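You operate a simulated robot arm through the tools that you are given. There is no shell and no other tool. Be economical: measure what you need, move in short steps, check, and stop when the job is done.

You run a simulated two-armed robot. Do the job below in one go: nothing can be reset, and whatever is moved stays where it is left.

Task
Wipe the checked plate clean under the camera, then test it until the display says OK.
Fine: black cloth, back where it lay; camera switch on; plate under the green aim lines before the camera test button. What is to be rubbed or washed off counts as gone when no trace of it is left.

Only the result counts: the job must be done as asked and must still hold three seconds after the hand-in. Knocking over, shifting, dropping, spilling or breaking anything else fails it. Flat cloth is picked up by pressing the open fingertips on it (5 to 10 N) and closing them slowly along it; thin cloth reads only 2 to 8 mm in the jaws.

Robot
Two 7-joint arms with two-finger parallel grippers on one trunk, on a base that drives. Base frame: it is fixed to the floor where the robot stands at the start and does not move with it; the origin is under the middle of the robot, x ahead of it, y to its left, z up; the surface under the hand at the start is at about z = 0.9. Lengths are in m, angles in degrees, forces in N, time in s.
The left shoulder is at the start at [0.07, 0.133, 1.276], the right one opposite. With the tool pointing down near the work surface each hand reaches from about 0.1 to 0.64 m from the robot's upright axis, wherever it stands, measured 20 degrees to its own side. Places, roughly: camera display [0.6, 0.4, 1.1]; camera switch [0.4, 0.6, 0.9]; camera test button [0.3, 0.6, 0.9]. Payload 1.57 kg a hand.
The tool frame of a hand sits at the grasp point between the pads (the TCP): z along the fingers, y along the line on which they close. The tips reach 0.03 m beyond it. Largest opening 0.08 m; finger width 0.017, thickness 0.012; the body of the gripper, 0.04 by 0.082 m, starts 0.08 m behind the TCP.
Orientation is that of the tool frame in the base frame, as a unit quaternion [w, x, y, z]. With the fingers straight down and closing along the base's y, the tool's x points along the base's -x, its y along +y and its z along -z.

Tools
- The arms move only by the tool step_arm. It takes "left_increments", "right_increments" or both (then of equal length, played together; a hand with none holds still); each is a list of rows, each a list of 2 entries, a list of its own where there are three numbers: the shift along the tool's x, y, z in m, then the turn, a rotation vector about the tool's x, y, z in degrees. In form: [[[x, y, z], [ax, ay, az]], ...]. A call has 1 to 12 rows; each row is the pose to reach, as a shift and turn from the pose commanded when the call began, along the tool's axes at that moment. "left_claw" and "right_claw" are, for a hand that has rows, the finger opening in m, from 0 to 0.08, set as the call begins (left out, the last holds). Rows are played at 5 a second. More than 0.05 m and 8.6 degrees between two rows, or a gripper value outside its range, and nothing of the call is played. A pose out of reach is approached as far as the arm can. The call stops where the force on the tool passes 40 N (or 10 N more than at its start, if that is more) or the arm is blocked; 0.2 s more then pass. The fingers move at their own pace (about 0.153 m/s each) and stop on an object; they squeeze with about 36 N. The grip force told is the motor's: it shows also when the fingers shut on nothing. Time passes only in rows, and 0.2 s behind the last, so rows that repeat a pose let the fingers close. It gives the time, the measured TCP pose, the force on the tool (base axes), the opening and the grip force at its end, in the units of the frame above (readings bear some noise), with the torque about the TCP (base axes, N m) and any sound that the robot's microphone picked up.
- Cameras (640 x 400 px; columns grow to the right, rows downward): "scene" is now at [0.1035, 0.0388, 1.4732]; the picture's right is [0.56, -0.83, -0.00], its down [-0.65, -0.43, -0.63] and it looks along [0.52, 0.35, -0.78] (base axes); focal length 214 px, centre (320, 200). "left" rides on the left gripper at [0.072, 0.007, -0.122] in its tool frame; the picture's right is [-0.09, 1.00, 0.00], its down [-0.84, -0.08, -0.54] and it looks along [-0.54, -0.05, 0.84] (tool axes); focal length 238 px, centre (320, 200). "right" rides on the right gripper at [0.072, -0.007, -0.122] in its tool frame; the picture's right is [0.09, 1.00, 0.00], its down [-0.84, 0.08, -0.54] and it looks along [-0.54, 0.05, 0.84] (tool axes); focal length 238 px, centre (320, 200).
- capture(camera): a new picture of that camera. No time passes.
- lift_body(by): slides the trunk up (or, below 0, down) by that many m; the arms and the scene camera ride with it, the base frame stays. It gives what a move gives, with no picture.
- drive_base(legs): drives the robot by 1 to 6 legs, each [ahead, left, turn to the left] in m, m and degrees, along the robot's own axes; the way and the turn of a leg run together, so that a leg with both is an arc; at most 1.5 m and 180 degrees a leg. The arms and the cameras ride along, it lands a little off, and it stops where it bumps. It gives what a move gives.
- aim_head(pan, tilt): turns the head with the scene camera to pan (to the left, within 86 degrees either way) and tilt (down, from -29 to 69), counted from straight ahead of the robot. It gives what a move gives.
- point_at(camera, pixels): for up to 12 pixels [column, row] of the newest picture of that camera ("zoom" is the newest enlarged one), the place [x, y, z] in the base frame of the surface seen there, good to about 0.003 m, but the place of the scene camera against the robot may be out by one fixed shift of up to 0.018 m in any direction. No time passes.
- close_up(camera, box): a new picture of the part [left, top, right, bottom] of that camera's present view, enlarged. No time passes.
- hand_in(): hands the job in; it is judged then, once.

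Keep the steps short. Do not move on a guess: measure, check each grasp and each placing, and mend mistakes. In all there are 80 turns and 70 pictures (those below and enlarged ones count). Leave the grippers open and the arms clear of the work at the hand-in unless told otherwise, and finish with a single line.

The tools are called after "Call:" by a JSON object that holds its "op" and its "data". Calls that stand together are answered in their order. step_arm: Moves the arms, as the interface text tells. Its arguments: {"type":"object","properties":{"left_increments":{"type":"array","items":{"type":"array"}},"left_claw":{"type":"number"},"right_increments":{"type":"array","items":{"type":"array"}},"right_claw":{"type":"number"}},"required":[]} The other tools are called the same way: lift_body (by) slides the trunk up or down; drive_base (legs) drives the base; aim_head (pan, tilt) turns the head that bears the scene camera; capture (camera) takes a picture; point_at (camera, pixels) gives the place of the surface under pixels of a picture; close_up (camera, box) takes an enlarged picture of a part of a camera's view; hand_in () hands the job in.

At the start:

```text
t: 0.0
left_eef_pos: [0.2744, 0.337, 1.2961]
left_tool_rot: [0.0, 0.0, 1.0, 0.001]
left_wrist_force: [-0.6, 0.8, -0.2]
left_ft_torque: [-0.01, 0.03, -0.01]
left_opening: 0.0799
left_gripper_force: 0.1
right_eef_pos: [0.3859, 0.0539, 1.226]
right_tool_rot: [0.0, 0.0, 1.0, 0.0]
right_wrist_force: [-1.0, -1.3, -0.2]
right_ft_torque: [-0.01, 0.0, -0.02]
right_opening: 0.0797
right_gripper_force: 0.1
trunk travel left (down, up): [-0.85, 0.09]
robot x, y, heading: [-0.0008, 0.0021, -0.0]
head pan, tilt: [33.8, 51.1]
```

scene: 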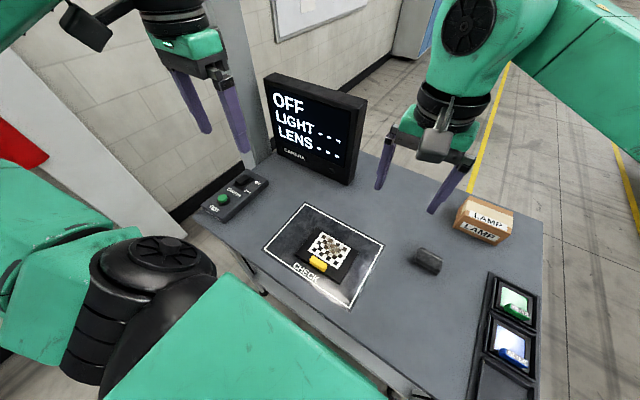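
right: 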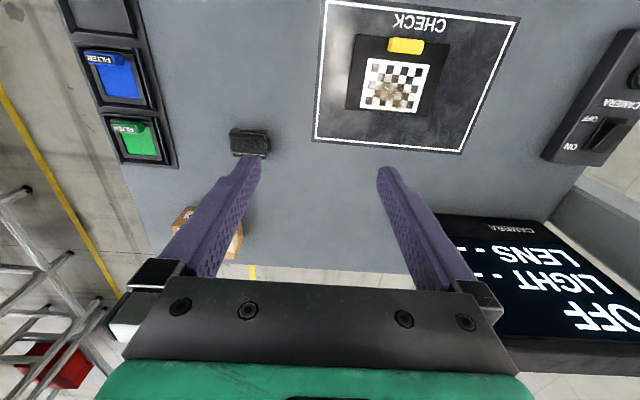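
left: 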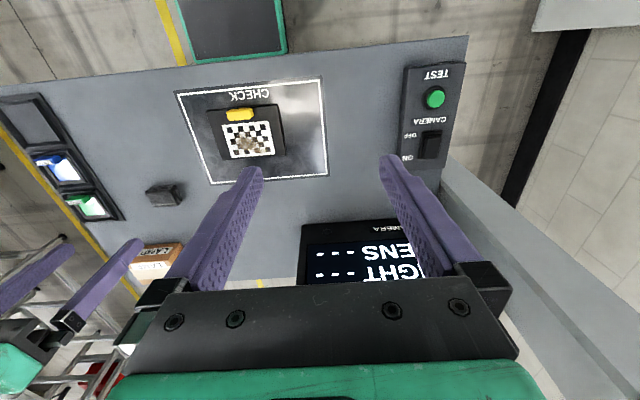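

I see the plate, the test panel, and a small dark object at scene (427,260) that may be the cloth. I'll zoom in on these first.

Call:
{"op": "close_up", "data": {"camera": "scene", "box": [250, 190, 450, 315]}}

Call:
{"op": "close_up", "data": {"camera": "right", "box": [200, 0, 520, 200]}}

Call:
{"op": "close_up", "data": {"camera": "left", "box": [140, 50, 480, 262]}}

Call:
{"op": "point_at", "data": {"camera": "scene", "pixels": [[427, 260], [427, 250], [325, 247], [318, 264], [304, 204], [383, 245], [350, 307], [264, 248], [223, 200], [243, 184], [400, 230], [480, 225]]}}

Call:
{"op": "point_at", "data": {"camera": "right", "pixels": [[250, 135], [250, 150], [370, 58], [428, 65], [422, 112], [363, 107], [405, 45], [356, 35], [449, 44], [432, 116], [347, 107], [605, 130]]}}

Call:
{"op": "point_at", "data": {"camera": "left", "pixels": [[164, 190], [164, 200], [240, 115], [247, 140], [435, 97], [430, 138], [430, 152], [208, 111], [277, 104], [285, 155], [222, 163], [435, 80]]}}

```text
3.20 times, centred on (350, 252) of scene
```

zoom: 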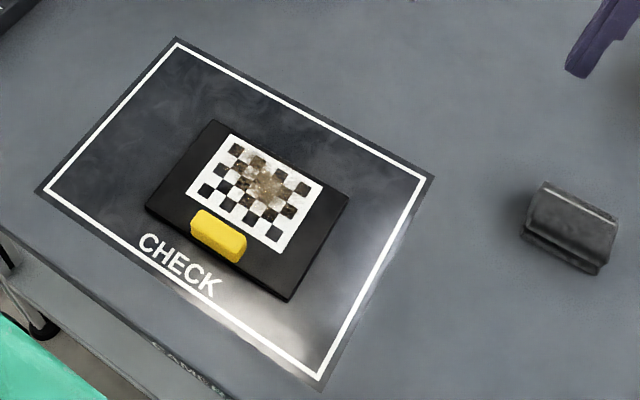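

```text
2.00 times, centred on (360, 100) of right
```

zoom: 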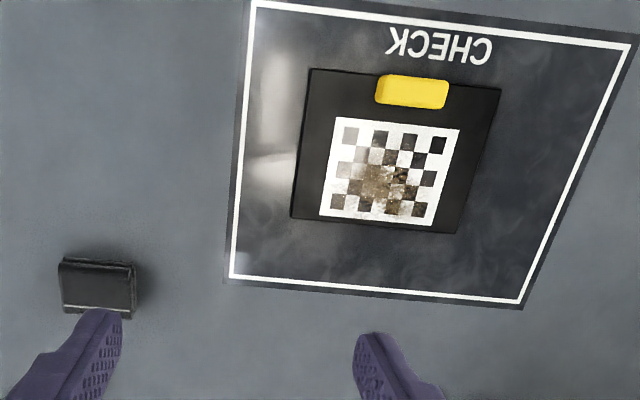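

```text
1.88 times, centred on (310, 156) of left
```

zoom: 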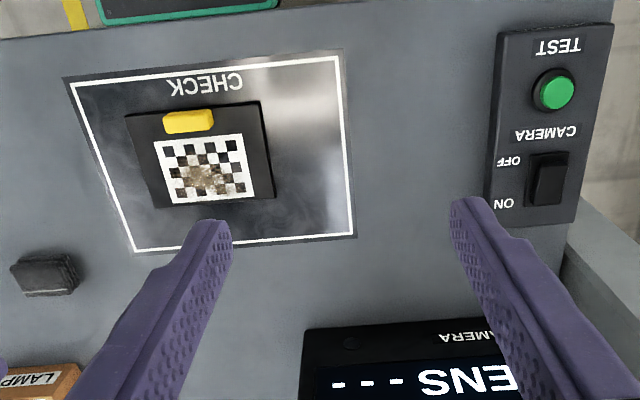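

```text
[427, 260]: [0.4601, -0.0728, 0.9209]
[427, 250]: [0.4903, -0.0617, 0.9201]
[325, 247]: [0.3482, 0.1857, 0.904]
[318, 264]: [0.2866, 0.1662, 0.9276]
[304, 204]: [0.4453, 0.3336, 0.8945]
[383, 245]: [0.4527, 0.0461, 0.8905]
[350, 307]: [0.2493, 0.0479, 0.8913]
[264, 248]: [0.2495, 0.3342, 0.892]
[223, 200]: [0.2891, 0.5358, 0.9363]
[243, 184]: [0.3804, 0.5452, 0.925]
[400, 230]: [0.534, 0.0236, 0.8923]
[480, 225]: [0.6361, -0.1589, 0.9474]
```

```text
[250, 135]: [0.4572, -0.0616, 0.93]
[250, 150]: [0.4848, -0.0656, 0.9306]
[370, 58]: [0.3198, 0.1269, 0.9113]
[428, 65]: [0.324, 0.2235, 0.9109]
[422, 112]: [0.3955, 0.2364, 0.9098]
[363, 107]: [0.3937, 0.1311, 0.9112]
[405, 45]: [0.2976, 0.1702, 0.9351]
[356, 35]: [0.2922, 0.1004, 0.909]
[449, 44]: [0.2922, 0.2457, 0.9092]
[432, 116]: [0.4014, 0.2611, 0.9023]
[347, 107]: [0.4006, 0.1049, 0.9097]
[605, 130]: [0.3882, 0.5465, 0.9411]
```

```text
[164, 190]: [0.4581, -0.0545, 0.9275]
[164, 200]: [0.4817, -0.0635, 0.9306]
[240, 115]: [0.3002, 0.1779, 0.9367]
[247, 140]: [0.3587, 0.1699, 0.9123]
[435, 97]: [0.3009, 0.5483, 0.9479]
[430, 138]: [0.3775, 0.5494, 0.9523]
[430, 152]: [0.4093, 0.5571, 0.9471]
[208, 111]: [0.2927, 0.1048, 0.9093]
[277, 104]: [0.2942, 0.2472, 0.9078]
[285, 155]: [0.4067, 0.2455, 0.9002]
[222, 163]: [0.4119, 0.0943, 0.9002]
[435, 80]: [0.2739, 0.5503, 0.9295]
```

The cloth appears to be the folded block near (0.47,-0.06). The switch is at (0.38–0.41,0.55). Before moving there I'll measure the obstacles: the display and the post.

Call:
{"op": "point_at", "data": {"camera": "scene", "pixels": [[266, 80], [275, 150], [350, 180], [362, 102], [245, 90], [260, 150], [228, 100], [250, 40], [205, 205], [260, 182], [240, 190], [330, 15]]}}

Call:
{"op": "close_up", "data": {"camera": "left", "box": [380, 50, 480, 180]}}

Call:
{"op": "aim_head", "data": {"pan": 30, "tilt": 15}}

Call:
{"op": "capture", "data": {"camera": "scene"}}

```text
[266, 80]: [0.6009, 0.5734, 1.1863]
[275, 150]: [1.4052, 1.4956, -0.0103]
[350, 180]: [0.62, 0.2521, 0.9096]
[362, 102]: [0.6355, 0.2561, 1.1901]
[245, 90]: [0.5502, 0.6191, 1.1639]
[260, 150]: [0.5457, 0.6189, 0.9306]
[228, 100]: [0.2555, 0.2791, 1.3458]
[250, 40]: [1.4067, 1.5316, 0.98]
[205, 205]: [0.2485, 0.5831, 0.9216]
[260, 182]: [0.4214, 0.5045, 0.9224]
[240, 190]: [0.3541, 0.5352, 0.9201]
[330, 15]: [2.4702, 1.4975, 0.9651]
```

```text
3.08 times, centred on (430, 115) of left
```

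zoom: 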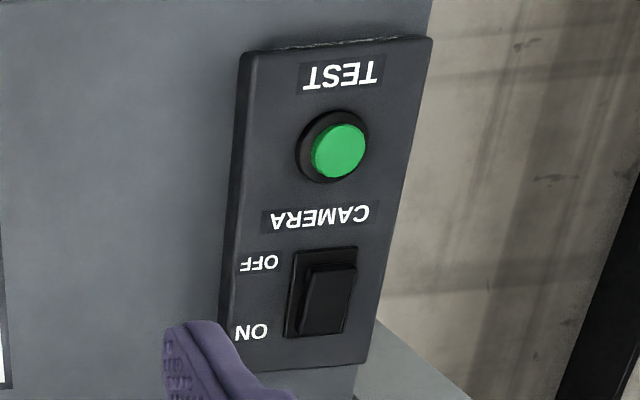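

```text
t: 1.0
left_eef_pos: [0.274, 0.3371, 1.2977]
left_tool_rot: [0.0, 0.001, 1.0, 0.0]
left_wrist_force: [-0.7, -0.9, -0.5]
left_ft_torque: [0.01, -0.06, -0.01]
left_opening: 0.0801
left_gripper_force: 0.0
right_eef_pos: [0.3856, 0.0547, 1.2267]
right_tool_rot: [0.0, 0.0, 1.0, 0.0]
right_wrist_force: [0.3, -0.1, -0.7]
right_ft_torque: [0.02, 0.02, -0.04]
right_opening: 0.0801
right_gripper_force: 0.0
trunk travel left (down, up): [-0.85, 0.09]
robot x, y, heading: [-0.0006, -0.0011, -0.2]
head pan, tilt: [30.0, 15.0]
```

```text
62 pictures are left
```

scene: 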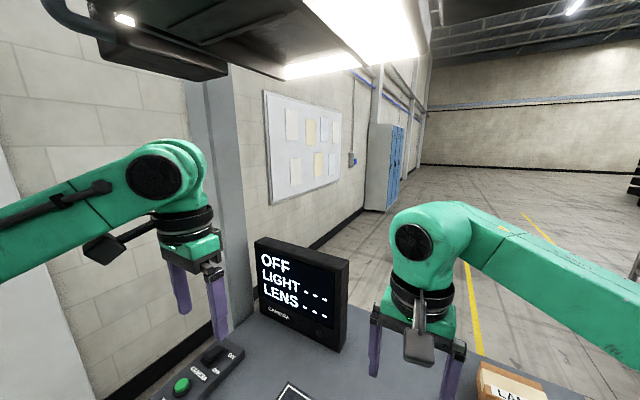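

The overhead camera sits well above the arms. I'll move the left hand, fingers closed, above the ON end of the switch at about (0.405,0.553), with the tips high.

Call:
{"op": "step_arm", "data": {"left_increments": [[[-0.016, 0.027, 0.031], [0, 0, 0]], [[-0.033, 0.054, 0.062], [0, 0, 0]], [[-0.05, 0.081, 0.092], [0, 0, 0]], [[-0.066, 0.108, 0.123], [0, 0, 0]], [[-0.083, 0.135, 0.154], [0, 0, 0]], [[-0.1, 0.162, 0.185], [0, 0, 0]], [[-0.116, 0.189, 0.215], [0, 0, 0]], [[-0.132, 0.216, 0.246], [0, 0, 0]], [[-0.132, 0.216, 0.246], [0, 0, 0]]], "left_claw": 0}}

Call:
{"op": "capture", "data": {"camera": "left"}}

```text
t: 3.0
left_eef_pos: [0.4093, 0.5531, 1.0484]
left_tool_rot: [0.0, 0.0, 1.0, 0.002]
left_wrist_force: [0.1, -1.2, 0.5]
left_ft_torque: [0.04, -0.05, 0.01]
left_opening: 0.0
left_gripper_force: 21.1
right_eef_pos: [0.3852, 0.0536, 1.2263]
right_tool_rot: [0.0, 0.0, 1.0, 0.001]
right_wrist_force: [-0.2, 0.0, -0.8]
right_ft_torque: [0.0, -0.04, -0.02]
right_opening: 0.0802
right_gripper_force: 0.0
trunk travel left (down, up): [-0.85, 0.09]
robot x, y, heading: [0.0019, 0.0011, -0.0]
head pan, tilt: [30.0, 15.0]
```

```text
61 pictures are left
```

left: 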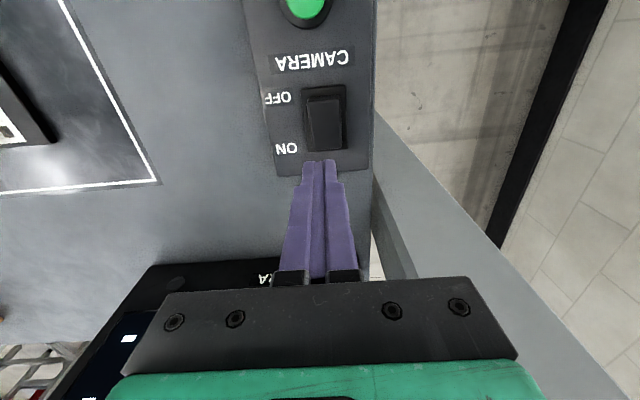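

The hand is reachable there. I'll measure the rocker ends and the button exactly.

Call:
{"op": "point_at", "data": {"camera": "left", "pixels": [[325, 95], [325, 105], [325, 120], [325, 135], [325, 145], [325, 152], [308, 122], [342, 122], [325, 158], [304, 6], [284, 120], [305, 26]]}}

Call:
{"op": "close_up", "data": {"camera": "left", "box": [245, 70, 395, 164]}}

```text
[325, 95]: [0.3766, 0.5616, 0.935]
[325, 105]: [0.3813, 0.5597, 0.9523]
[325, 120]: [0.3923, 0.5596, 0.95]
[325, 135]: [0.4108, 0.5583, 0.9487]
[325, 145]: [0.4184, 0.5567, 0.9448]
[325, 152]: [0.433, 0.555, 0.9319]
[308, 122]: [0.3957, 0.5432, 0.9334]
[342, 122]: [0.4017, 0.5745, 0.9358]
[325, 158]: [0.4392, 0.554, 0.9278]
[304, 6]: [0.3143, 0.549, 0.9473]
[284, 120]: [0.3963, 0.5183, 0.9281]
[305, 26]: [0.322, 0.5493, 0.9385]
```

```text
4.26 times, centred on (320, 117) of left
```

zoom: 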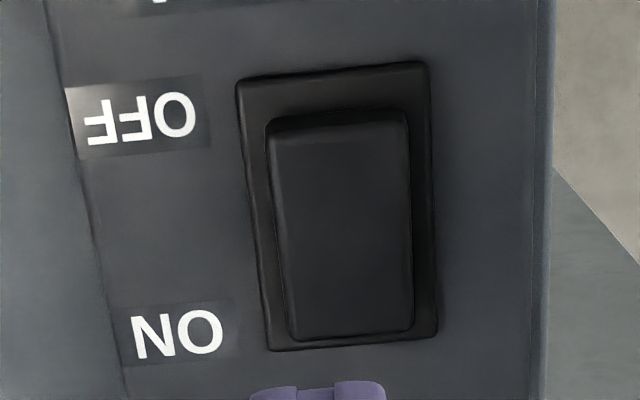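

The ON end of the rocker is at x≈0.414, y≈0.557, z≈0.946. I'll press it gently and come back up.

Call:
{"op": "step_arm", "data": {"left_increments": [[[-0.004, 0.004, 0.03], [0, 0, 0]], [[-0.004, 0.004, 0.06], [0, 0, 0]], [[-0.004, 0.004, 0.068], [0, 0, 0]], [[-0.004, 0.004, 0.072], [0, 0, 0]], [[-0.004, 0.004, 0.075], [0, 0, 0]], [[-0.004, 0.004, 0.078], [0, 0, 0]], [[-0.004, 0.004, 0.081], [0, 0, 0]], [[-0.004, 0.004, 0.06], [0, 0, 0]], [[-0.004, 0.004, 0.03], [0, 0, 0]]]}}

Call:
{"op": "capture", "data": {"camera": "scene"}}

```text
t: 5.0
left_eef_pos: [0.4086, 0.5574, 1.0229]
left_tool_rot: [0.0, 0.0, 1.0, 0.0]
left_wrist_force: [0.1, -0.3, 0.4]
left_ft_torque: [-0.01, 0.01, -0.02]
left_opening: 0.0
left_gripper_force: 21.8
right_eef_pos: [0.3848, 0.052, 1.2264]
right_tool_rot: [0.001, 0.0, 1.0, 0.002]
right_wrist_force: [0.3, 0.4, 0.6]
right_ft_torque: [0.03, -0.01, 0.0]
right_opening: 0.0801
right_gripper_force: 0.0
trunk travel left (down, up): [-0.85, 0.09]
robot x, y, heading: [0.0011, 0.0047, -0.2]
head pan, tilt: [30.0, 15.0]
```

```text
59 pictures are left
```

scene: 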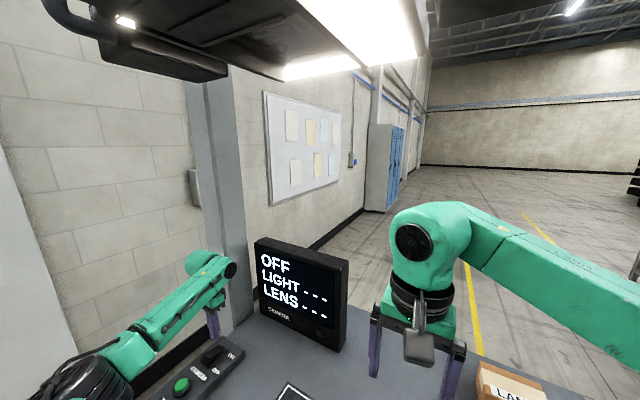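

Still OFF. I'll look at the rocker and measure again.

Call:
{"op": "close_up", "data": {"camera": "left", "box": [245, 70, 395, 164]}}

Call:
{"op": "point_at", "data": {"camera": "zoom", "pixels": [[330, 120], [330, 150], [330, 180], [330, 220], [330, 260], [330, 290], [330, 310]]}}

```text
4.26 times, centred on (320, 117) of left
```

zoom: 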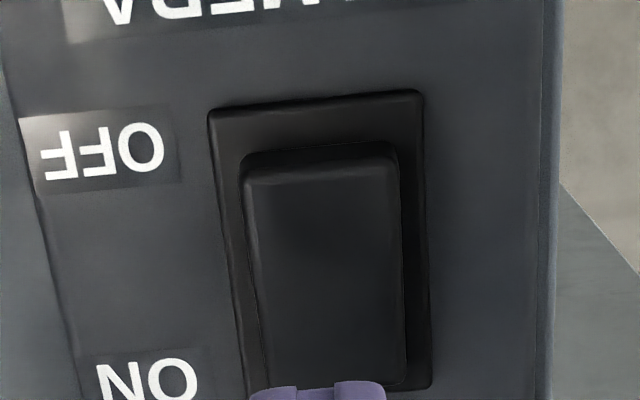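

```text
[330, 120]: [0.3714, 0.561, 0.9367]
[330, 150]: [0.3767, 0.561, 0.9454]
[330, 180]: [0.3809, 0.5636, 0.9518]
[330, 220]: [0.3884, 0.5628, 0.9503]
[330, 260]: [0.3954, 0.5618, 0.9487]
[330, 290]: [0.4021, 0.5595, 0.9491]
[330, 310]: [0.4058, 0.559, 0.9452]
```

The reading shows the rocker unmoved. I'll press the ON end deeper and read the force at the bottom.

Call:
{"op": "step_arm", "data": {"left_increments": [[[-0.004, 0.002, 0.03], [0, 0, 0]], [[-0.004, 0.002, 0.045], [0, 0, 0]], [[-0.004, 0.002, 0.05], [0, 0, 0]], [[-0.004, 0.002, 0.053], [0, 0, 0]], [[-0.004, 0.002, 0.055], [0, 0, 0]]]}}

Call:
{"op": "capture", "data": {"camera": "left"}}

Call:
{"op": "close_up", "data": {"camera": "scene", "box": [120, 230, 360, 400]}}

```text
t: 6.1
left_eef_pos: [0.4163, 0.5603, 0.9767]
left_tool_rot: [0.01, -0.003, 1.0, 0.007]
left_wrist_force: [-0.5, -3.9, 14.2]
left_ft_torque: [-0.13, 0.17, 0.04]
left_opening: 0.0
left_gripper_force: 21.5
right_eef_pos: [0.3843, 0.0509, 1.2266]
right_tool_rot: [0.001, 0.0, 1.0, 0.002]
right_wrist_force: [0.4, 0.4, -0.7]
right_ft_torque: [0.02, 0.01, 0.0]
right_opening: 0.0799
right_gripper_force: 0.0
trunk travel left (down, up): [-0.85, 0.09]
robot x, y, heading: [0.0019, -0.0007, 0.1]
head pan, tilt: [30.0, 15.0]
stopped in row 5 (left hand): the force on the tool passed its limit at 43 N (the readings are from after the stop); the commanded pose is now the measured one
```

```text
57 pictures are left
```

left: 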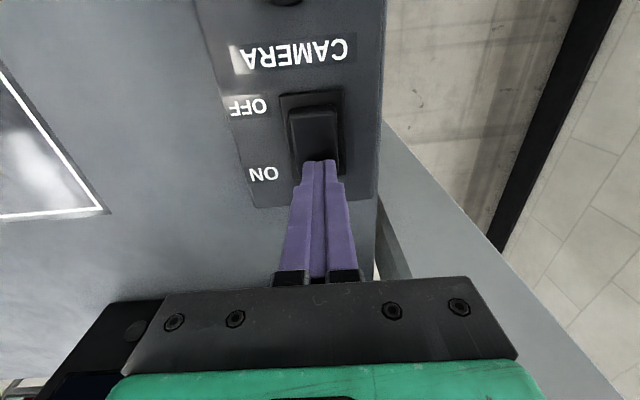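

```text
2.35 times, centred on (240, 315) of scene
```

zoom: 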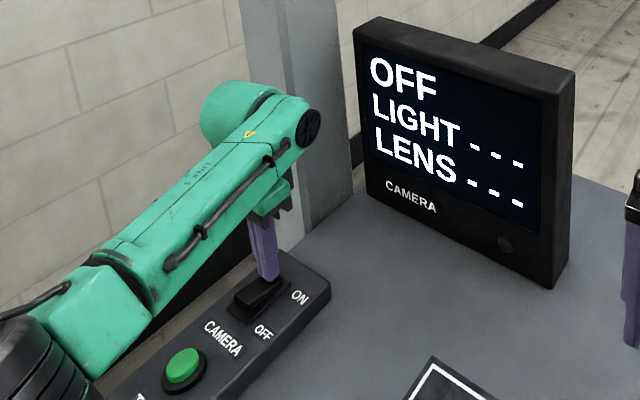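

43 N at the ON end with no travel means that end is already down. The raised end is the one at x≈0.384, so I'll lift off and press there.

Call:
{"op": "step_arm", "data": {"left_increments": [[[0.0, 0.0, -0.03], [0, 0, 0]], [[0.032, 0.0, -0.03], [0, 0, 0]], [[0.032, 0.0, -0.015], [0, 0, 0]], [[0.032, 0.0, -0.008], [0, 0, 0]], [[0.032, 0.0, -0.004], [0, 0, 0]], [[0.032, 0.0, -0.001], [0, 0, 0]], [[0.032, 0.0, 0.002], [0, 0, 0]]]}}

Call:
{"op": "close_up", "data": {"camera": "scene", "box": [120, 230, 360, 400]}}

```text
t: 7.7
left_eef_pos: [0.3837, 0.5612, 0.9767]
left_tool_rot: [0.013, -0.001, 1.0, 0.01]
left_wrist_force: [5.6, 7.9, 31.7]
left_ft_torque: [0.14, -0.44, 0.15]
left_opening: 0.0
left_gripper_force: 21.7
right_eef_pos: [0.383, 0.0515, 1.2273]
right_tool_rot: [0.001, 0.001, 1.0, 0.003]
right_wrist_force: [0.1, 0.2, 0.1]
right_ft_torque: [-0.02, -0.02, -0.02]
right_opening: 0.0801
right_gripper_force: 0.1
trunk travel left (down, up): [-0.85, 0.09]
robot x, y, heading: [-0.0018, 0.0027, 0.1]
head pan, tilt: [30.0, 15.0]
```

```text
2.35 times, centred on (240, 315) of scene
```

zoom: 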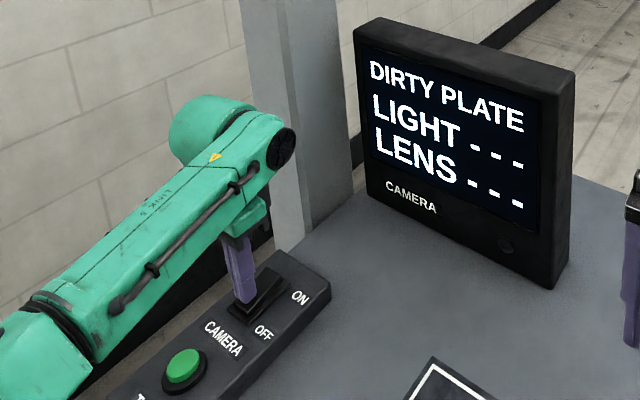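

The display now reads DIRTY PLATE, so the camera is on. I'll lift the left hand, move it aside, and look at the plate area.

Call:
{"op": "step_arm", "data": {"left_increments": [[[0.0, 0.0, -0.04], [0, 0, 0]], [[0.0, 0.0, -0.08], [0, 0, 0]], [[0.02, 0.0, -0.12], [0, 0, 0]], [[0.04, 0.0, -0.16], [0, 0, 0]], [[0.06, 0.0, -0.2], [0, 0, 0]]]}}

Call:
{"op": "aim_head", "data": {"pan": 15, "tilt": 52}}

Call:
{"op": "capture", "data": {"camera": "scene"}}

Call:
{"op": "close_up", "data": {"camera": "right", "box": [200, 0, 520, 200]}}

```text
t: 8.9
left_eef_pos: [0.3203, 0.5562, 1.1712]
left_tool_rot: [0.007, 0.001, 1.0, 0.006]
left_wrist_force: [-0.4, 0.1, 1.2]
left_ft_torque: [-0.01, -0.03, 0.0]
left_opening: 0.0001
left_gripper_force: 21.3
right_eef_pos: [0.3827, 0.0522, 1.227]
right_tool_rot: [0.0, 0.0, 1.0, 0.0]
right_wrist_force: [0.3, 0.0, 0.5]
right_ft_torque: [0.02, -0.04, 0.0]
right_opening: 0.0801
right_gripper_force: 0.0
trunk travel left (down, up): [-0.85, 0.09]
robot x, y, heading: [-0.0021, 0.001, -0.2]
head pan, tilt: [30.0, 15.0]
```

```text
t: 10.0
left_eef_pos: [0.3216, 0.5602, 1.1711]
left_tool_rot: [0.009, 0.0, 1.0, 0.005]
left_wrist_force: [1.0, -0.1, 0.7]
left_ft_torque: [0.01, -0.03, -0.03]
left_opening: 0.0
left_gripper_force: 21.1
right_eef_pos: [0.3865, 0.0545, 1.2263]
right_tool_rot: [0.001, 0.0, 1.0, -0.001]
right_wrist_force: [0.2, -0.4, 1.1]
right_ft_torque: [0.01, -0.03, 0.03]
right_opening: 0.08
right_gripper_force: 0.1
trunk travel left (down, up): [-0.85, 0.09]
robot x, y, heading: [-0.0011, 0.0, -0.0]
head pan, tilt: [15.0, 52.0]
```

```text
54 pictures are left
```

scene: 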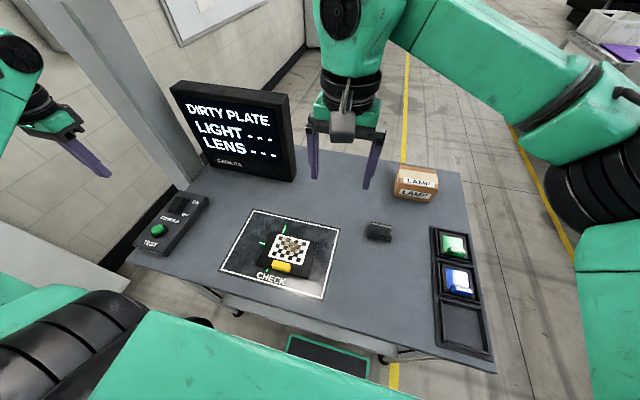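

```text
2.00 times, centred on (360, 100) of right
```

zoom: 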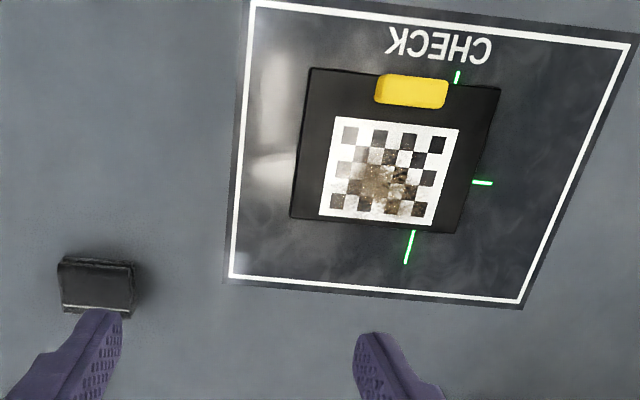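

Green ticks mark the aim point. They sit somewhat to the left of the plate. I'll measure the ticks and the plate corners.

Call:
{"op": "point_at", "data": {"camera": "zoom", "pixels": [[458, 71], [455, 82], [473, 182], [492, 184], [412, 230], [405, 262], [312, 69], [499, 91], [455, 233], [291, 217], [412, 92], [97, 285]]}}

Call:
{"op": "close_up", "data": {"camera": "scene", "box": [215, 200, 345, 300]}}

Call:
{"op": "close_up", "data": {"camera": "scene", "box": [340, 200, 500, 300]}}

```text
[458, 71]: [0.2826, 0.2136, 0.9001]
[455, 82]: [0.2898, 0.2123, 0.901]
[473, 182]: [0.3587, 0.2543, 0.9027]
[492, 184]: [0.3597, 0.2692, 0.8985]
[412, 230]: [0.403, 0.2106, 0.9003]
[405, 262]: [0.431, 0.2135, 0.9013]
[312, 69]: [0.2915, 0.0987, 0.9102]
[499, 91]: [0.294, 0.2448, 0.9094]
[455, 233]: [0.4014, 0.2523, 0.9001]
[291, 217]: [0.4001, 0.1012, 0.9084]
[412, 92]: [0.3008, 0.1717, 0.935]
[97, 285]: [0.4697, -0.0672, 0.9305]
```

```text
4.00 times, centred on (280, 250) of scene
```

zoom: 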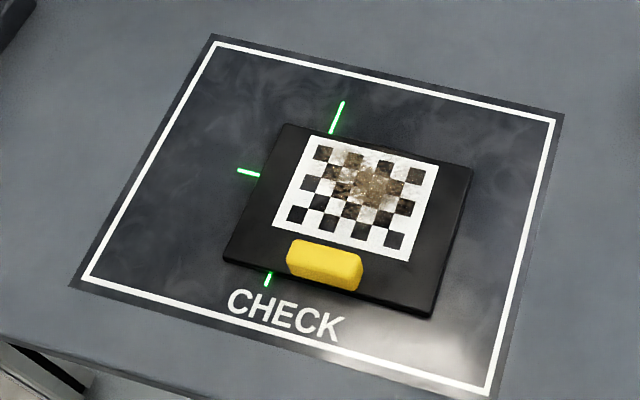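

```text
4.00 times, centred on (420, 250) of scene
```

zoom: 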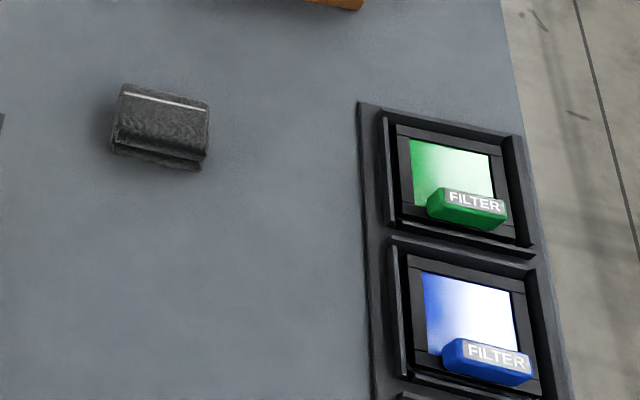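

Aim centre is about (0.358,0.212) and the plate centre about (0.346,0.172). I'll wipe first. The right hand goes above the cloth block to look at it closely.

Call:
{"op": "step_arm", "data": {"right_increments": [[[-0.016, -0.023, 0.035], [0, 0, 0]], [[-0.032, -0.046, 0.07], [0, 0, 0]], [[-0.048, -0.07, 0.105], [0, 0, 0]], [[-0.065, -0.093, 0.14], [0, 0, 0]], [[-0.0815, -0.1165, 0.176], [0, 0, 0]], [[-0.0815, -0.1165, 0.176], [0, 0, 0]]], "right_claw": 0.08}}

Call:
{"op": "capture", "data": {"camera": "right"}}

```text
t: 11.4
left_eef_pos: [0.3227, 0.5595, 1.17]
left_tool_rot: [0.007, -0.001, 1.0, 0.006]
left_wrist_force: [0.1, 0.1, 0.0]
left_ft_torque: [0.01, -0.04, -0.01]
left_opening: 0.0
left_gripper_force: 21.5
right_eef_pos: [0.4663, -0.0616, 1.052]
right_tool_rot: [0.0, 0.0, 1.0, 0.0]
right_wrist_force: [-0.4, 0.0, 0.5]
right_ft_torque: [-0.04, -0.03, 0.01]
right_opening: 0.0803
right_gripper_force: 0.1
trunk travel left (down, up): [-0.85, 0.09]
robot x, y, heading: [0.0019, -0.002, 0.0]
head pan, tilt: [15.0, 52.0]
```

```text
50 pictures are left
```

right: 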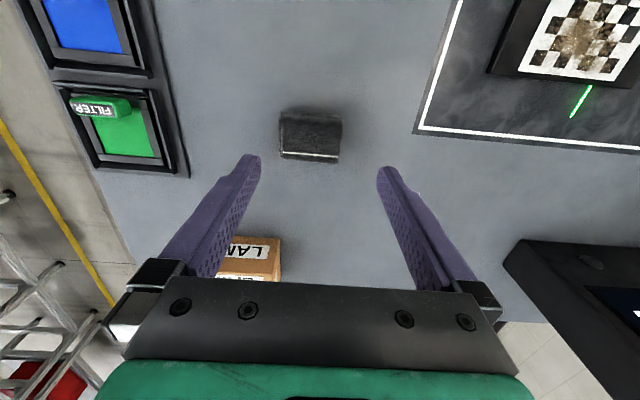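

Call:
{"op": "close_up", "data": {"camera": "right", "box": [250, 85, 370, 185]}}

Call:
{"op": "point_at", "data": {"camera": "right", "pixels": [[284, 113], [340, 115], [283, 148], [336, 150], [310, 130], [310, 158], [284, 155], [336, 161], [310, 110], [345, 130], [276, 130]]}}

```text
4.00 times, centred on (310, 135) of right
```

zoom: 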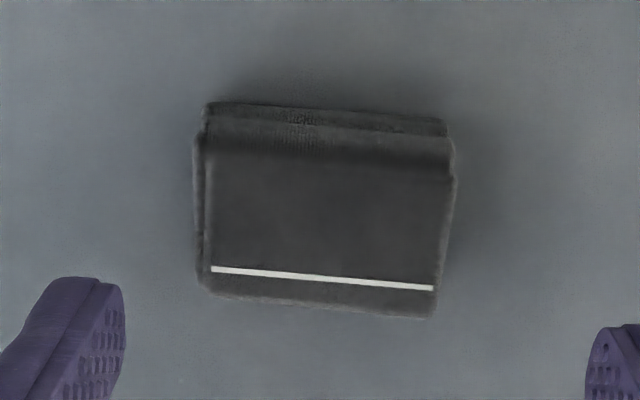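

```text
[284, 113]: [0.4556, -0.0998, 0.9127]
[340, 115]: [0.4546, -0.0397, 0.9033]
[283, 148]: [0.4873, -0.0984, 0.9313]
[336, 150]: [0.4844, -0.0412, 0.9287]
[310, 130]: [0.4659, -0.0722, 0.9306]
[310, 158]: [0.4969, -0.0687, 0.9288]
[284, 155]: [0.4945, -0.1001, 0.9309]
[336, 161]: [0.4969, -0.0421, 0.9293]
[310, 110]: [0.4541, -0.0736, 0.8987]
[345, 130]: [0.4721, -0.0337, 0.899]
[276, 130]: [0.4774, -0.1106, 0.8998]
```

The cloth is a folded pad, centre (0.478,-0.0705), 0.06 wide along y, top at 0.930. I'll lower the open fingers to just above it and check.

Call:
{"op": "step_arm", "data": {"right_increments": [[[-0.0107, -0.009, 0.02], [0, 0, 0]], [[-0.0107, -0.009, 0.05], [0, 0, 0]], [[-0.0107, -0.009, 0.084], [0, 0, 0]], [[-0.0107, -0.009, 0.084], [0, 0, 0]]]}}

Call:
{"op": "capture", "data": {"camera": "right"}}

```text
t: 12.4
left_eef_pos: [0.3215, 0.5591, 1.1702]
left_tool_rot: [0.008, -0.001, 1.0, 0.006]
left_wrist_force: [0.1, 0.1, -0.4]
left_ft_torque: [0.01, 0.0, 0.0]
left_opening: 0.0002
left_gripper_force: 21.2
right_eef_pos: [0.4789, -0.0714, 0.9639]
right_tool_rot: [0.0, -0.001, 1.0, 0.0]
right_wrist_force: [0.1, -0.3, -0.2]
right_ft_torque: [0.02, -0.01, 0.03]
right_opening: 0.0801
right_gripper_force: 0.1
trunk travel left (down, up): [-0.85, 0.09]
robot x, y, heading: [-0.0001, -0.0059, 0.2]
head pan, tilt: [15.0, 52.0]
```

```text
48 pictures are left
```

right: 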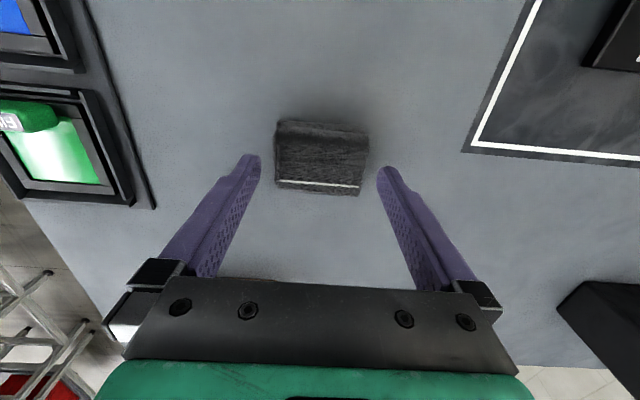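

The pad (columns 274–368) sits centred between the fingers (260–377). I'll go down 22 mm, then close.

Call:
{"op": "step_arm", "data": {"right_increments": [[[0, 0, 0.011], [0, 0, 0]], [[0, 0, 0.022], [0, 0, 0]], [[0, 0, 0.022], [0, 0, 0]]]}}

Call:
{"op": "step_arm", "data": {"right_increments": [[[0, 0, 0], [0, 0, 0]], [[0, 0, 0], [0, 0, 0]], [[0, 0, 0], [0, 0, 0]], [[0, 0, 0], [0, 0, 0]]], "right_claw": 0.02}}

Call:
{"op": "capture", "data": {"camera": "right"}}

```text
t: 13.2
left_eef_pos: [0.322, 0.5599, 1.17]
left_tool_rot: [0.007, -0.001, 1.0, 0.005]
left_wrist_force: [-0.6, -0.3, -0.8]
left_ft_torque: [0.01, -0.01, -0.04]
left_opening: 0.0002
left_gripper_force: 21.2
right_eef_pos: [0.4785, -0.0727, 0.9438]
right_tool_rot: [0.0, 0.0, 1.0, 0.0]
right_wrist_force: [0.4, -0.8, -0.2]
right_ft_torque: [-0.01, 0.0, 0.02]
right_opening: 0.0801
right_gripper_force: 0.0
trunk travel left (down, up): [-0.85, 0.09]
robot x, y, heading: [0.0028, 0.001, 0.1]
head pan, tilt: [15.0, 52.0]
```

```text
t: 14.2
left_eef_pos: [0.3234, 0.5597, 1.1694]
left_tool_rot: [0.007, -0.001, 1.0, 0.005]
left_wrist_force: [0.0, 0.7, 0.7]
left_ft_torque: [-0.02, 0.01, 0.01]
left_opening: 0.0001
left_gripper_force: 21.0
right_eef_pos: [0.4783, -0.0724, 0.9436]
right_tool_rot: [0.0, 0.0, 1.0, 0.0]
right_wrist_force: [0.4, 0.6, 0.8]
right_ft_torque: [-0.03, 0.01, -0.01]
right_opening: 0.0688
right_gripper_force: 36.1
trunk travel left (down, up): [-0.85, 0.09]
robot x, y, heading: [-0.0046, 0.0028, 0.0]
head pan, tilt: [15.0, 52.0]
```

```text
47 pictures are left
```

right: 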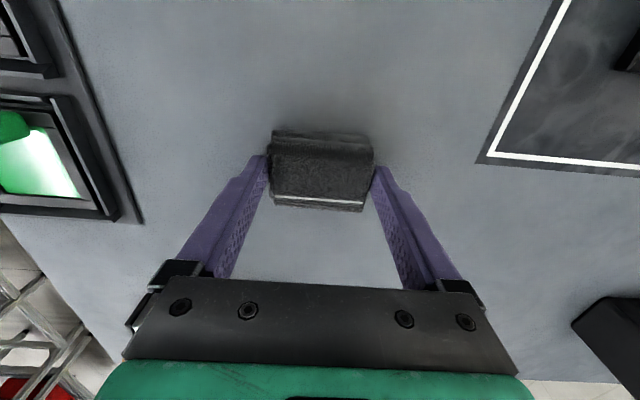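

The pad is held at 0.069. I'll lift it 80 mm and carry it toward the plate, stopping short so I can see the plate.

Call:
{"op": "step_arm", "data": {"right_increments": [[[0, 0, -0.04], [0, 0, 0]], [[0, 0, -0.08], [0, 0, 0]], [[0.0, 0.04, -0.1], [0, 0, 0]], [[0.0, 0.08, -0.1], [0, 0, 0]], [[0.0, 0.12, -0.1], [0, 0, 0]], [[0.0, 0.16, -0.1], [0, 0, 0]], [[0.0, 0.2, -0.1], [0, 0, 0]], [[0.0, 0.24, -0.1], [0, 0, 0]], [[0.0, 0.24, -0.1], [0, 0, 0]]]}}

Call:
{"op": "capture", "data": {"camera": "right"}}

```text
t: 16.2
left_eef_pos: [0.3232, 0.558, 1.1705]
left_tool_rot: [0.005, 0.0, 1.0, 0.005]
left_wrist_force: [0.5, -0.1, 0.1]
left_ft_torque: [0.03, 0.05, -0.02]
left_opening: 0.0
left_gripper_force: 21.9
right_eef_pos: [0.469, 0.1486, 1.0448]
right_tool_rot: [0.001, -0.001, 1.0, 0.002]
right_wrist_force: [0.5, 0.6, 0.0]
right_ft_torque: [-0.01, -0.02, -0.03]
right_opening: 0.0686
right_gripper_force: 36.3
right hand out of reach, approached as far as the arm can: row 8, 9
trunk travel left (down, up): [-0.85, 0.09]
robot x, y, heading: [-0.002, -0.0013, -0.2]
head pan, tilt: [15.0, 52.0]
```

```text
46 pictures are left
```

right: 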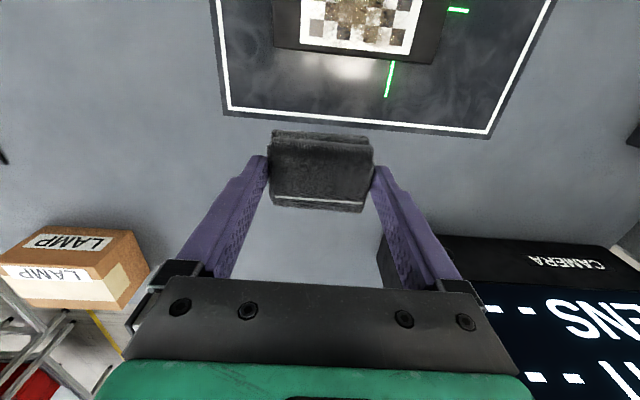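

The right arm reached its limit at x 0.47. I'll bring the pad in over the plate and check where the hand actually is.

Call:
{"op": "step_arm", "data": {"right_increments": [[[0.03, 0, 0], [0, 0, 0]], [[0.06, 0, 0], [0, 0, 0]], [[0.06, 0, 0], [0, 0, 0]]]}}

Call:
{"op": "capture", "data": {"camera": "right"}}

Call:
{"op": "point_at", "data": {"camera": "right", "pixels": [[300, 60], [320, 80], [340, 60], [320, 40], [300, 90], [350, 90], [270, 60], [380, 60]]}}

```text
t: 17.0
left_eef_pos: [0.3213, 0.5599, 1.17]
left_tool_rot: [0.006, 0.0, 1.0, 0.004]
left_wrist_force: [0.2, -0.7, -0.1]
left_ft_torque: [-0.04, 0.01, 0.01]
left_opening: 0.0
left_gripper_force: 21.2
right_eef_pos: [0.4075, 0.1493, 1.043]
right_tool_rot: [0.0, 0.0, 1.0, -0.001]
right_wrist_force: [0.4, 0.6, 0.4]
right_ft_torque: [0.04, 0.0, 0.05]
right_opening: 0.0688
right_gripper_force: 36.2
trunk travel left (down, up): [-0.85, 0.09]
robot x, y, heading: [-0.0, 0.0011, 0.1]
head pan, tilt: [15.0, 52.0]
```

```text
45 pictures are left
```

right: 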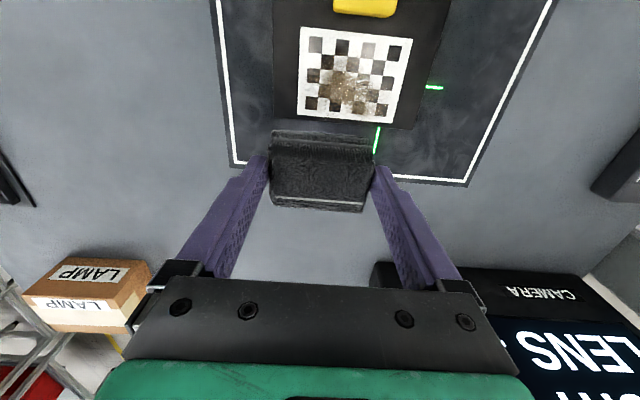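

```text
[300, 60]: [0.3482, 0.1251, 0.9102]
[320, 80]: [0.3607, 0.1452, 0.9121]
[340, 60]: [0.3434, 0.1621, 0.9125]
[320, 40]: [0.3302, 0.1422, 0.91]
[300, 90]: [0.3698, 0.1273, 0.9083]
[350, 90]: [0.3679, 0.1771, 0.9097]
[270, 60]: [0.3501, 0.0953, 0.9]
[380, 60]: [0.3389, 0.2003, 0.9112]
```

A clear view of the dirt. I'll enlarge it and measure its extent.

Call:
{"op": "close_up", "data": {"camera": "right", "box": [265, 0, 455, 130]}}

Call:
{"op": "point_at", "data": {"camera": "zoom", "pixels": [[125, 92], [487, 135], [445, 412], [115, 388], [190, 180], [390, 330], [270, 130], [270, 385], [400, 260], [130, 330], [225, 30], [440, 55]]}}

```text
3.08 times, centred on (360, 65) of right
```

zoom: 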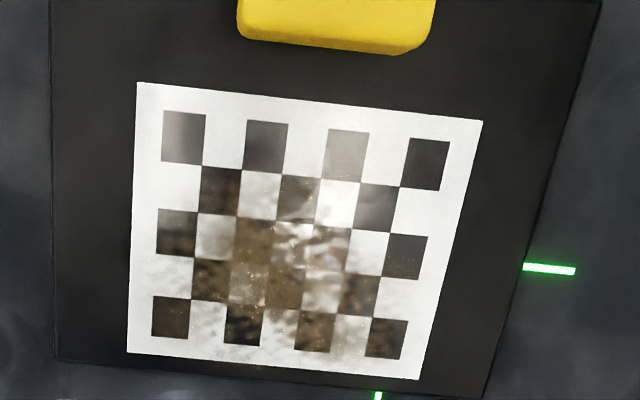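

```text
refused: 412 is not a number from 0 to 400
```

The dirt spans about x 0.335–0.39 and y 0.13–0.215. The handle's near edge is at x≈0.31, so I'll keep TCP x above 0.343. First I'll come down over the dirt, to just above contact.

Call:
{"op": "step_arm", "data": {"right_increments": [[[0.02, 0.013, 0.03], [0, 0, 0]], [[0.042, 0.026, 0.06], [0, 0, 0]], [[0.042, 0.026, 0.08], [0, 0, 0]], [[0.042, 0.026, 0.085], [0, 0, 0]], [[0.042, 0.026, 0.087], [0, 0, 0]], [[0.042, 0.026, 0.089], [0, 0, 0]]]}}

```text
t: 18.4
left_eef_pos: [0.3227, 0.56, 1.1693]
left_tool_rot: [0.006, -0.001, 1.0, 0.006]
left_wrist_force: [-0.1, -0.1, -0.6]
left_ft_torque: [-0.01, 0.03, 0.01]
left_opening: 0.0
left_gripper_force: 21.6
right_eef_pos: [0.3658, 0.174, 0.9537]
right_tool_rot: [0.0, 0.0, 1.0, 0.001]
right_wrist_force: [0.1, 0.0, -0.7]
right_ft_torque: [0.0, 0.02, -0.05]
right_opening: 0.0689
right_gripper_force: 36.1
trunk travel left (down, up): [-0.85, 0.09]
robot x, y, heading: [-0.0015, -0.0008, 0.1]
head pan, tilt: [15.0, 52.0]
```

No contact yet at 0.9537. I'll lower it by millimetres.

Call:
{"op": "step_arm", "data": {"right_increments": [[[0, 0, 0.002], [0, 0, 0]], [[0, 0, 0.003], [0, 0, 0]], [[0, 0, 0.004], [0, 0, 0]]]}}

```text
t: 19.2
left_eef_pos: [0.3209, 0.5597, 1.1724]
left_tool_rot: [0.008, -0.001, 1.0, 0.005]
left_wrist_force: [-1.3, -0.1, 0.3]
left_ft_torque: [-0.01, 0.0, 0.02]
left_opening: 0.0
left_gripper_force: 21.7
right_eef_pos: [0.3649, 0.1726, 0.9534]
right_tool_rot: [0.002, 0.001, 1.0, 0.003]
right_wrist_force: [6.7, 4.0, 36.3]
right_ft_torque: [-0.11, -0.1, 0.01]
right_opening: 0.0688
right_gripper_force: 35.7
trunk travel left (down, up): [-0.85, 0.09]
robot x, y, heading: [-0.0011, -0.0011, -0.1]
head pan, tilt: [15.0, 52.0]
```

Contact is stiff, 36 N. I'll back off 3 mm for a light press and rub in a small zigzag.

Call:
{"op": "step_arm", "data": {"right_increments": [[[0, 0, -0.003], [0, 0, 0]], [[0, 0.02, -0.003], [0, 0, 0]], [[0, -0.02, -0.003], [0, 0, 0]], [[0, 0.02, -0.003], [0, 0, 0]], [[-0.015, 0.02, -0.003], [0, 0, 0]], [[-0.015, -0.02, -0.003], [0, 0, 0]], [[-0.015, 0.02, -0.003], [0, 0, 0]], [[0, 0, -0.003], [0, 0, 0]]]}}

Call:
{"op": "capture", "data": {"camera": "scene"}}

```text
t: 21.0
left_eef_pos: [0.3224, 0.5609, 1.1701]
left_tool_rot: [0.007, -0.001, 1.0, 0.004]
left_wrist_force: [-0.2, -0.4, 0.7]
left_ft_torque: [-0.01, 0.01, 0.01]
left_opening: 0.0
left_gripper_force: 21.4
right_eef_pos: [0.3639, 0.1759, 0.9534]
right_tool_rot: [0.0, 0.0, 1.0, 0.001]
right_wrist_force: [-0.3, 3.4, 8.9]
right_ft_torque: [-0.17, 0.01, -0.03]
right_opening: 0.0688
right_gripper_force: 36.3
right hand out of reach, approached as far as the arm can: row 7
trunk travel left (down, up): [-0.85, 0.09]
robot x, y, heading: [-0.0004, -0.0021, 0.1]
head pan, tilt: [15.0, 52.0]
```

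```text
43 pictures are left
```

scene: 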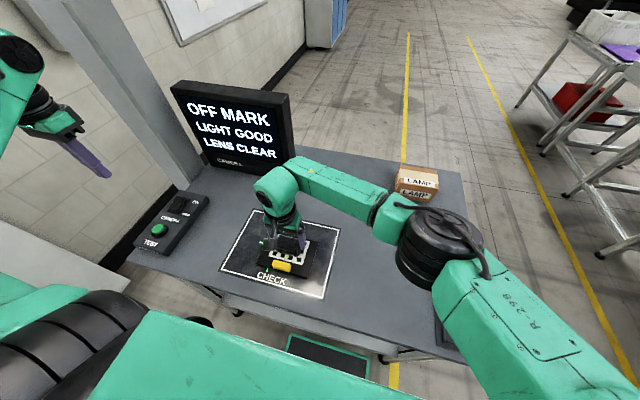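

The display changed to OFF MARK / LIGHT GOOD / LENS CLEAR. I'll lift and back off in x to look for any traces.

Call:
{"op": "step_arm", "data": {"right_increments": [[[0, 0, -0.04], [0, 0, 0]], [[-0.02, -0.013, -0.07], [0, 0, 0]], [[-0.042, -0.026, -0.09], [0, 0, 0]], [[-0.042, -0.026, -0.09], [0, 0, 0]]]}}

Call:
{"op": "close_up", "data": {"camera": "right", "box": [265, 0, 455, 130]}}

```text
t: 22.0
left_eef_pos: [0.3222, 0.5596, 1.1693]
left_tool_rot: [0.006, -0.001, 1.0, 0.005]
left_wrist_force: [0.9, 0.2, -0.3]
left_ft_torque: [-0.02, 0.02, 0.01]
left_opening: 0.0
left_gripper_force: 20.7
right_eef_pos: [0.4095, 0.1496, 1.0423]
right_tool_rot: [0.0, 0.0, 1.0, 0.0]
right_wrist_force: [-0.4, 0.1, -0.2]
right_ft_torque: [-0.01, -0.02, 0.0]
right_opening: 0.0689
right_gripper_force: 36.0
trunk travel left (down, up): [-0.85, 0.09]
robot x, y, heading: [0.0009, -0.0002, -0.0]
head pan, tilt: [15.0, 52.0]
```

```text
3.08 times, centred on (360, 65) of right
```

zoom: 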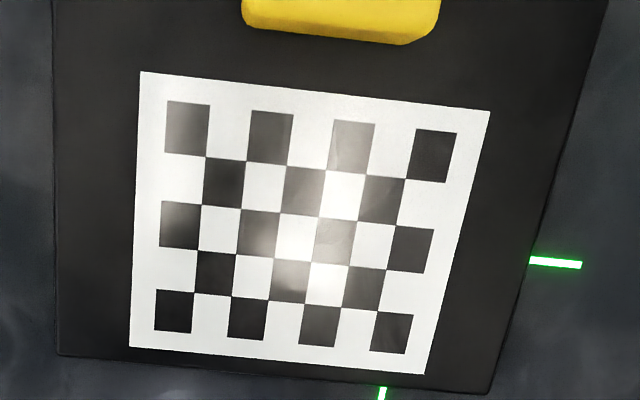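

It looks clean, but glare covers part of it. I'll check from the scene camera, which has another angle.

Call:
{"op": "close_up", "data": {"camera": "scene", "box": [245, 215, 325, 285]}}

```text
5.71 times, centred on (285, 250) of scene
```

zoom: 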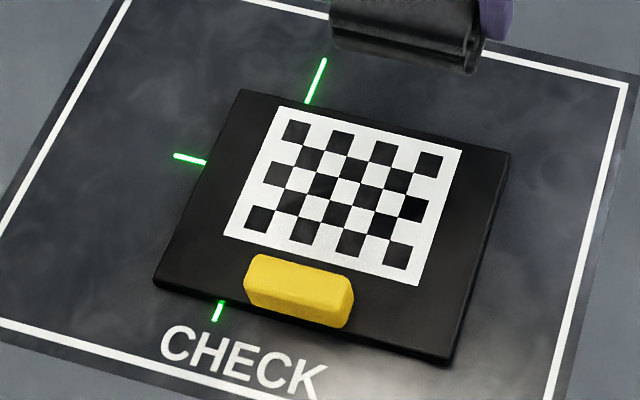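

The plate is clean. I'll take the cloth back over its place at (0.478,-0.072), staying high.

Call:
{"op": "step_arm", "data": {"right_increments": [[[0, -0.045, 0], [0, 0, 0]], [[0, -0.09, 0], [0, 0, 0]], [[-0.01, -0.135, 0], [0, 0, 0]], [[-0.035, -0.175, 0], [0, 0, 0]], [[-0.06, -0.21, 0], [0, 0, 0]], [[-0.069, -0.2216, 0.03], [0, 0, 0]], [[-0.069, -0.2216, 0.07], [0, 0, 0]], [[-0.069, -0.2216, 0.07], [0, 0, 0]]]}}

```text
t: 23.8
left_eef_pos: [0.3222, 0.5588, 1.17]
left_tool_rot: [0.007, -0.001, 1.0, 0.005]
left_wrist_force: [0.4, 0.4, 0.0]
left_ft_torque: [-0.03, -0.02, 0.0]
left_opening: 0.0
left_gripper_force: 21.1
right_eef_pos: [0.4801, -0.0735, 0.9727]
right_tool_rot: [-0.001, 0.001, 1.0, 0.0]
right_wrist_force: [-0.9, 0.7, -1.1]
right_ft_torque: [0.02, 0.02, 0.01]
right_opening: 0.0688
right_gripper_force: 36.0
trunk travel left (down, up): [-0.85, 0.09]
robot x, y, heading: [-0.0021, 0.0007, 0.0]
head pan, tilt: [15.0, 52.0]
```

I'm within 2 mm. I'll lower to 0.9445 and check for light contact.

Call:
{"op": "step_arm", "data": {"right_increments": [[[0.0015, 0.001, 0.015], [0, 0, 0]], [[0.0015, 0.001, 0.025], [0, 0, 0]], [[0.0015, 0.001, 0.028], [0, 0, 0]], [[0.0015, 0.001, 0.029], [0, 0, 0]]]}}

```text
t: 24.8
left_eef_pos: [0.3231, 0.5596, 1.1707]
left_tool_rot: [0.006, -0.001, 1.0, 0.006]
left_wrist_force: [0.0, 0.4, 0.1]
left_ft_torque: [0.0, -0.02, -0.02]
left_opening: 0.0
left_gripper_force: 21.6
right_eef_pos: [0.4769, -0.0722, 0.9446]
right_tool_rot: [0.0, 0.0, 1.0, 0.001]
right_wrist_force: [0.7, 0.1, -1.2]
right_ft_torque: [-0.02, 0.01, 0.02]
right_opening: 0.0689
right_gripper_force: 36.0
trunk travel left (down, up): [-0.85, 0.09]
robot x, y, heading: [-0.0033, -0.0036, -0.1]
head pan, tilt: [15.0, 52.0]
```

No contact yet, so I'll go down the last millimetre or so, then open and rise.

Call:
{"op": "step_arm", "data": {"right_increments": [[[0, 0, 0.001], [0, 0, 0]], [[0, 0, 0.002], [0, 0, 0]]]}}

Call:
{"op": "step_arm", "data": {"right_increments": [[[0, 0, 0], [0, 0, 0]], [[0, 0, 0], [0, 0, 0]], [[0, 0, 0], [0, 0, 0]], [[0, 0, -0.03], [0, 0, 0]], [[0, 0, -0.07], [0, 0, 0]], [[0, 0, -0.11], [0, 0, 0]]], "right_claw": 0.08}}

Call:
{"op": "capture", "data": {"camera": "right"}}

Call:
{"op": "point_at", "data": {"camera": "right", "pixels": [[284, 155], [336, 161], [310, 130], [310, 150], [284, 148], [336, 150], [310, 158]]}}

```text
t: 25.4
left_eef_pos: [0.3213, 0.5592, 1.1696]
left_tool_rot: [0.007, -0.001, 1.0, 0.006]
left_wrist_force: [-0.6, 0.9, -0.8]
left_ft_torque: [-0.02, -0.01, 0.03]
left_opening: 0.0001
left_gripper_force: 21.0
right_eef_pos: [0.4753, -0.0724, 0.9438]
right_tool_rot: [0.001, 0.0, 1.0, 0.0]
right_wrist_force: [0.2, -0.5, 2.7]
right_ft_torque: [-0.12, 0.0, 0.06]
right_opening: 0.0687
right_gripper_force: 36.3
trunk travel left (down, up): [-0.85, 0.09]
robot x, y, heading: [-0.0005, 0.0039, 0.1]
head pan, tilt: [15.0, 52.0]
```

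```text
t: 26.8
left_eef_pos: [0.3205, 0.5599, 1.1691]
left_tool_rot: [0.006, 0.0, 1.0, 0.005]
left_wrist_force: [-0.1, -0.4, 0.2]
left_ft_torque: [0.02, 0.03, 0.01]
left_opening: 0.0001
left_gripper_force: 21.2
right_eef_pos: [0.4742, -0.0759, 1.0561]
right_tool_rot: [-0.001, 0.001, 1.0, 0.0]
right_wrist_force: [0.2, 0.1, -0.3]
right_ft_torque: [0.0, 0.01, -0.02]
right_opening: 0.08
right_gripper_force: 0.0
trunk travel left (down, up): [-0.85, 0.09]
robot x, y, heading: [-0.0024, -0.0015, 0.1]
head pan, tilt: [15.0, 52.0]
```

```text
40 pictures are left
```

right: 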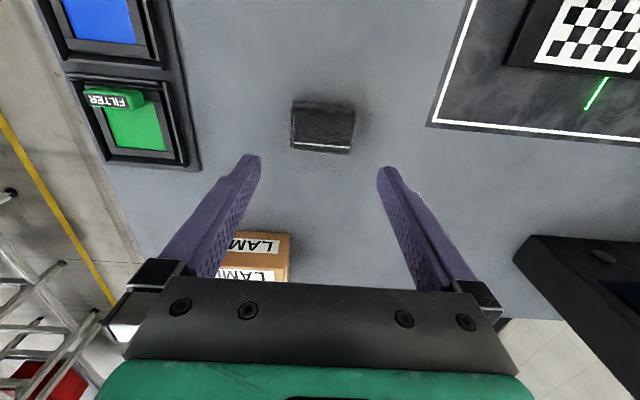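

```text
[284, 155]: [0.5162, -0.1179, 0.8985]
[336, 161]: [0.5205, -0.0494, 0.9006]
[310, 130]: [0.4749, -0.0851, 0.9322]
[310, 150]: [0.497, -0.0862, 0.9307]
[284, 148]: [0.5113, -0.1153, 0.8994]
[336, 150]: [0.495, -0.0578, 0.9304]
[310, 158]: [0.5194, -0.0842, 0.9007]
```

The cloth stands back in place. I'll measure its edges against the earlier ones (x 0.456–0.498, y −0.100…−0.041).

Call:
{"op": "point_at", "data": {"camera": "right", "pixels": [[294, 146], [348, 150], [296, 112], [352, 116], [292, 128], [354, 130], [322, 151], [322, 110]]}}

Call:
{"op": "point_at", "data": {"camera": "scene", "pixels": [[281, 267]]}}

```text
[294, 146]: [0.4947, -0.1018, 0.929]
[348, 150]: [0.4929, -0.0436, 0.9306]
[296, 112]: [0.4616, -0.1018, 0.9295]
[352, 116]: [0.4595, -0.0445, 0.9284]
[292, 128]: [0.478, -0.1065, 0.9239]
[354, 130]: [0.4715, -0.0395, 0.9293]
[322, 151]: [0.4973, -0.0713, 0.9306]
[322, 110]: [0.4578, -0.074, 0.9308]
```

```text
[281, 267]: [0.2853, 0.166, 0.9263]
```

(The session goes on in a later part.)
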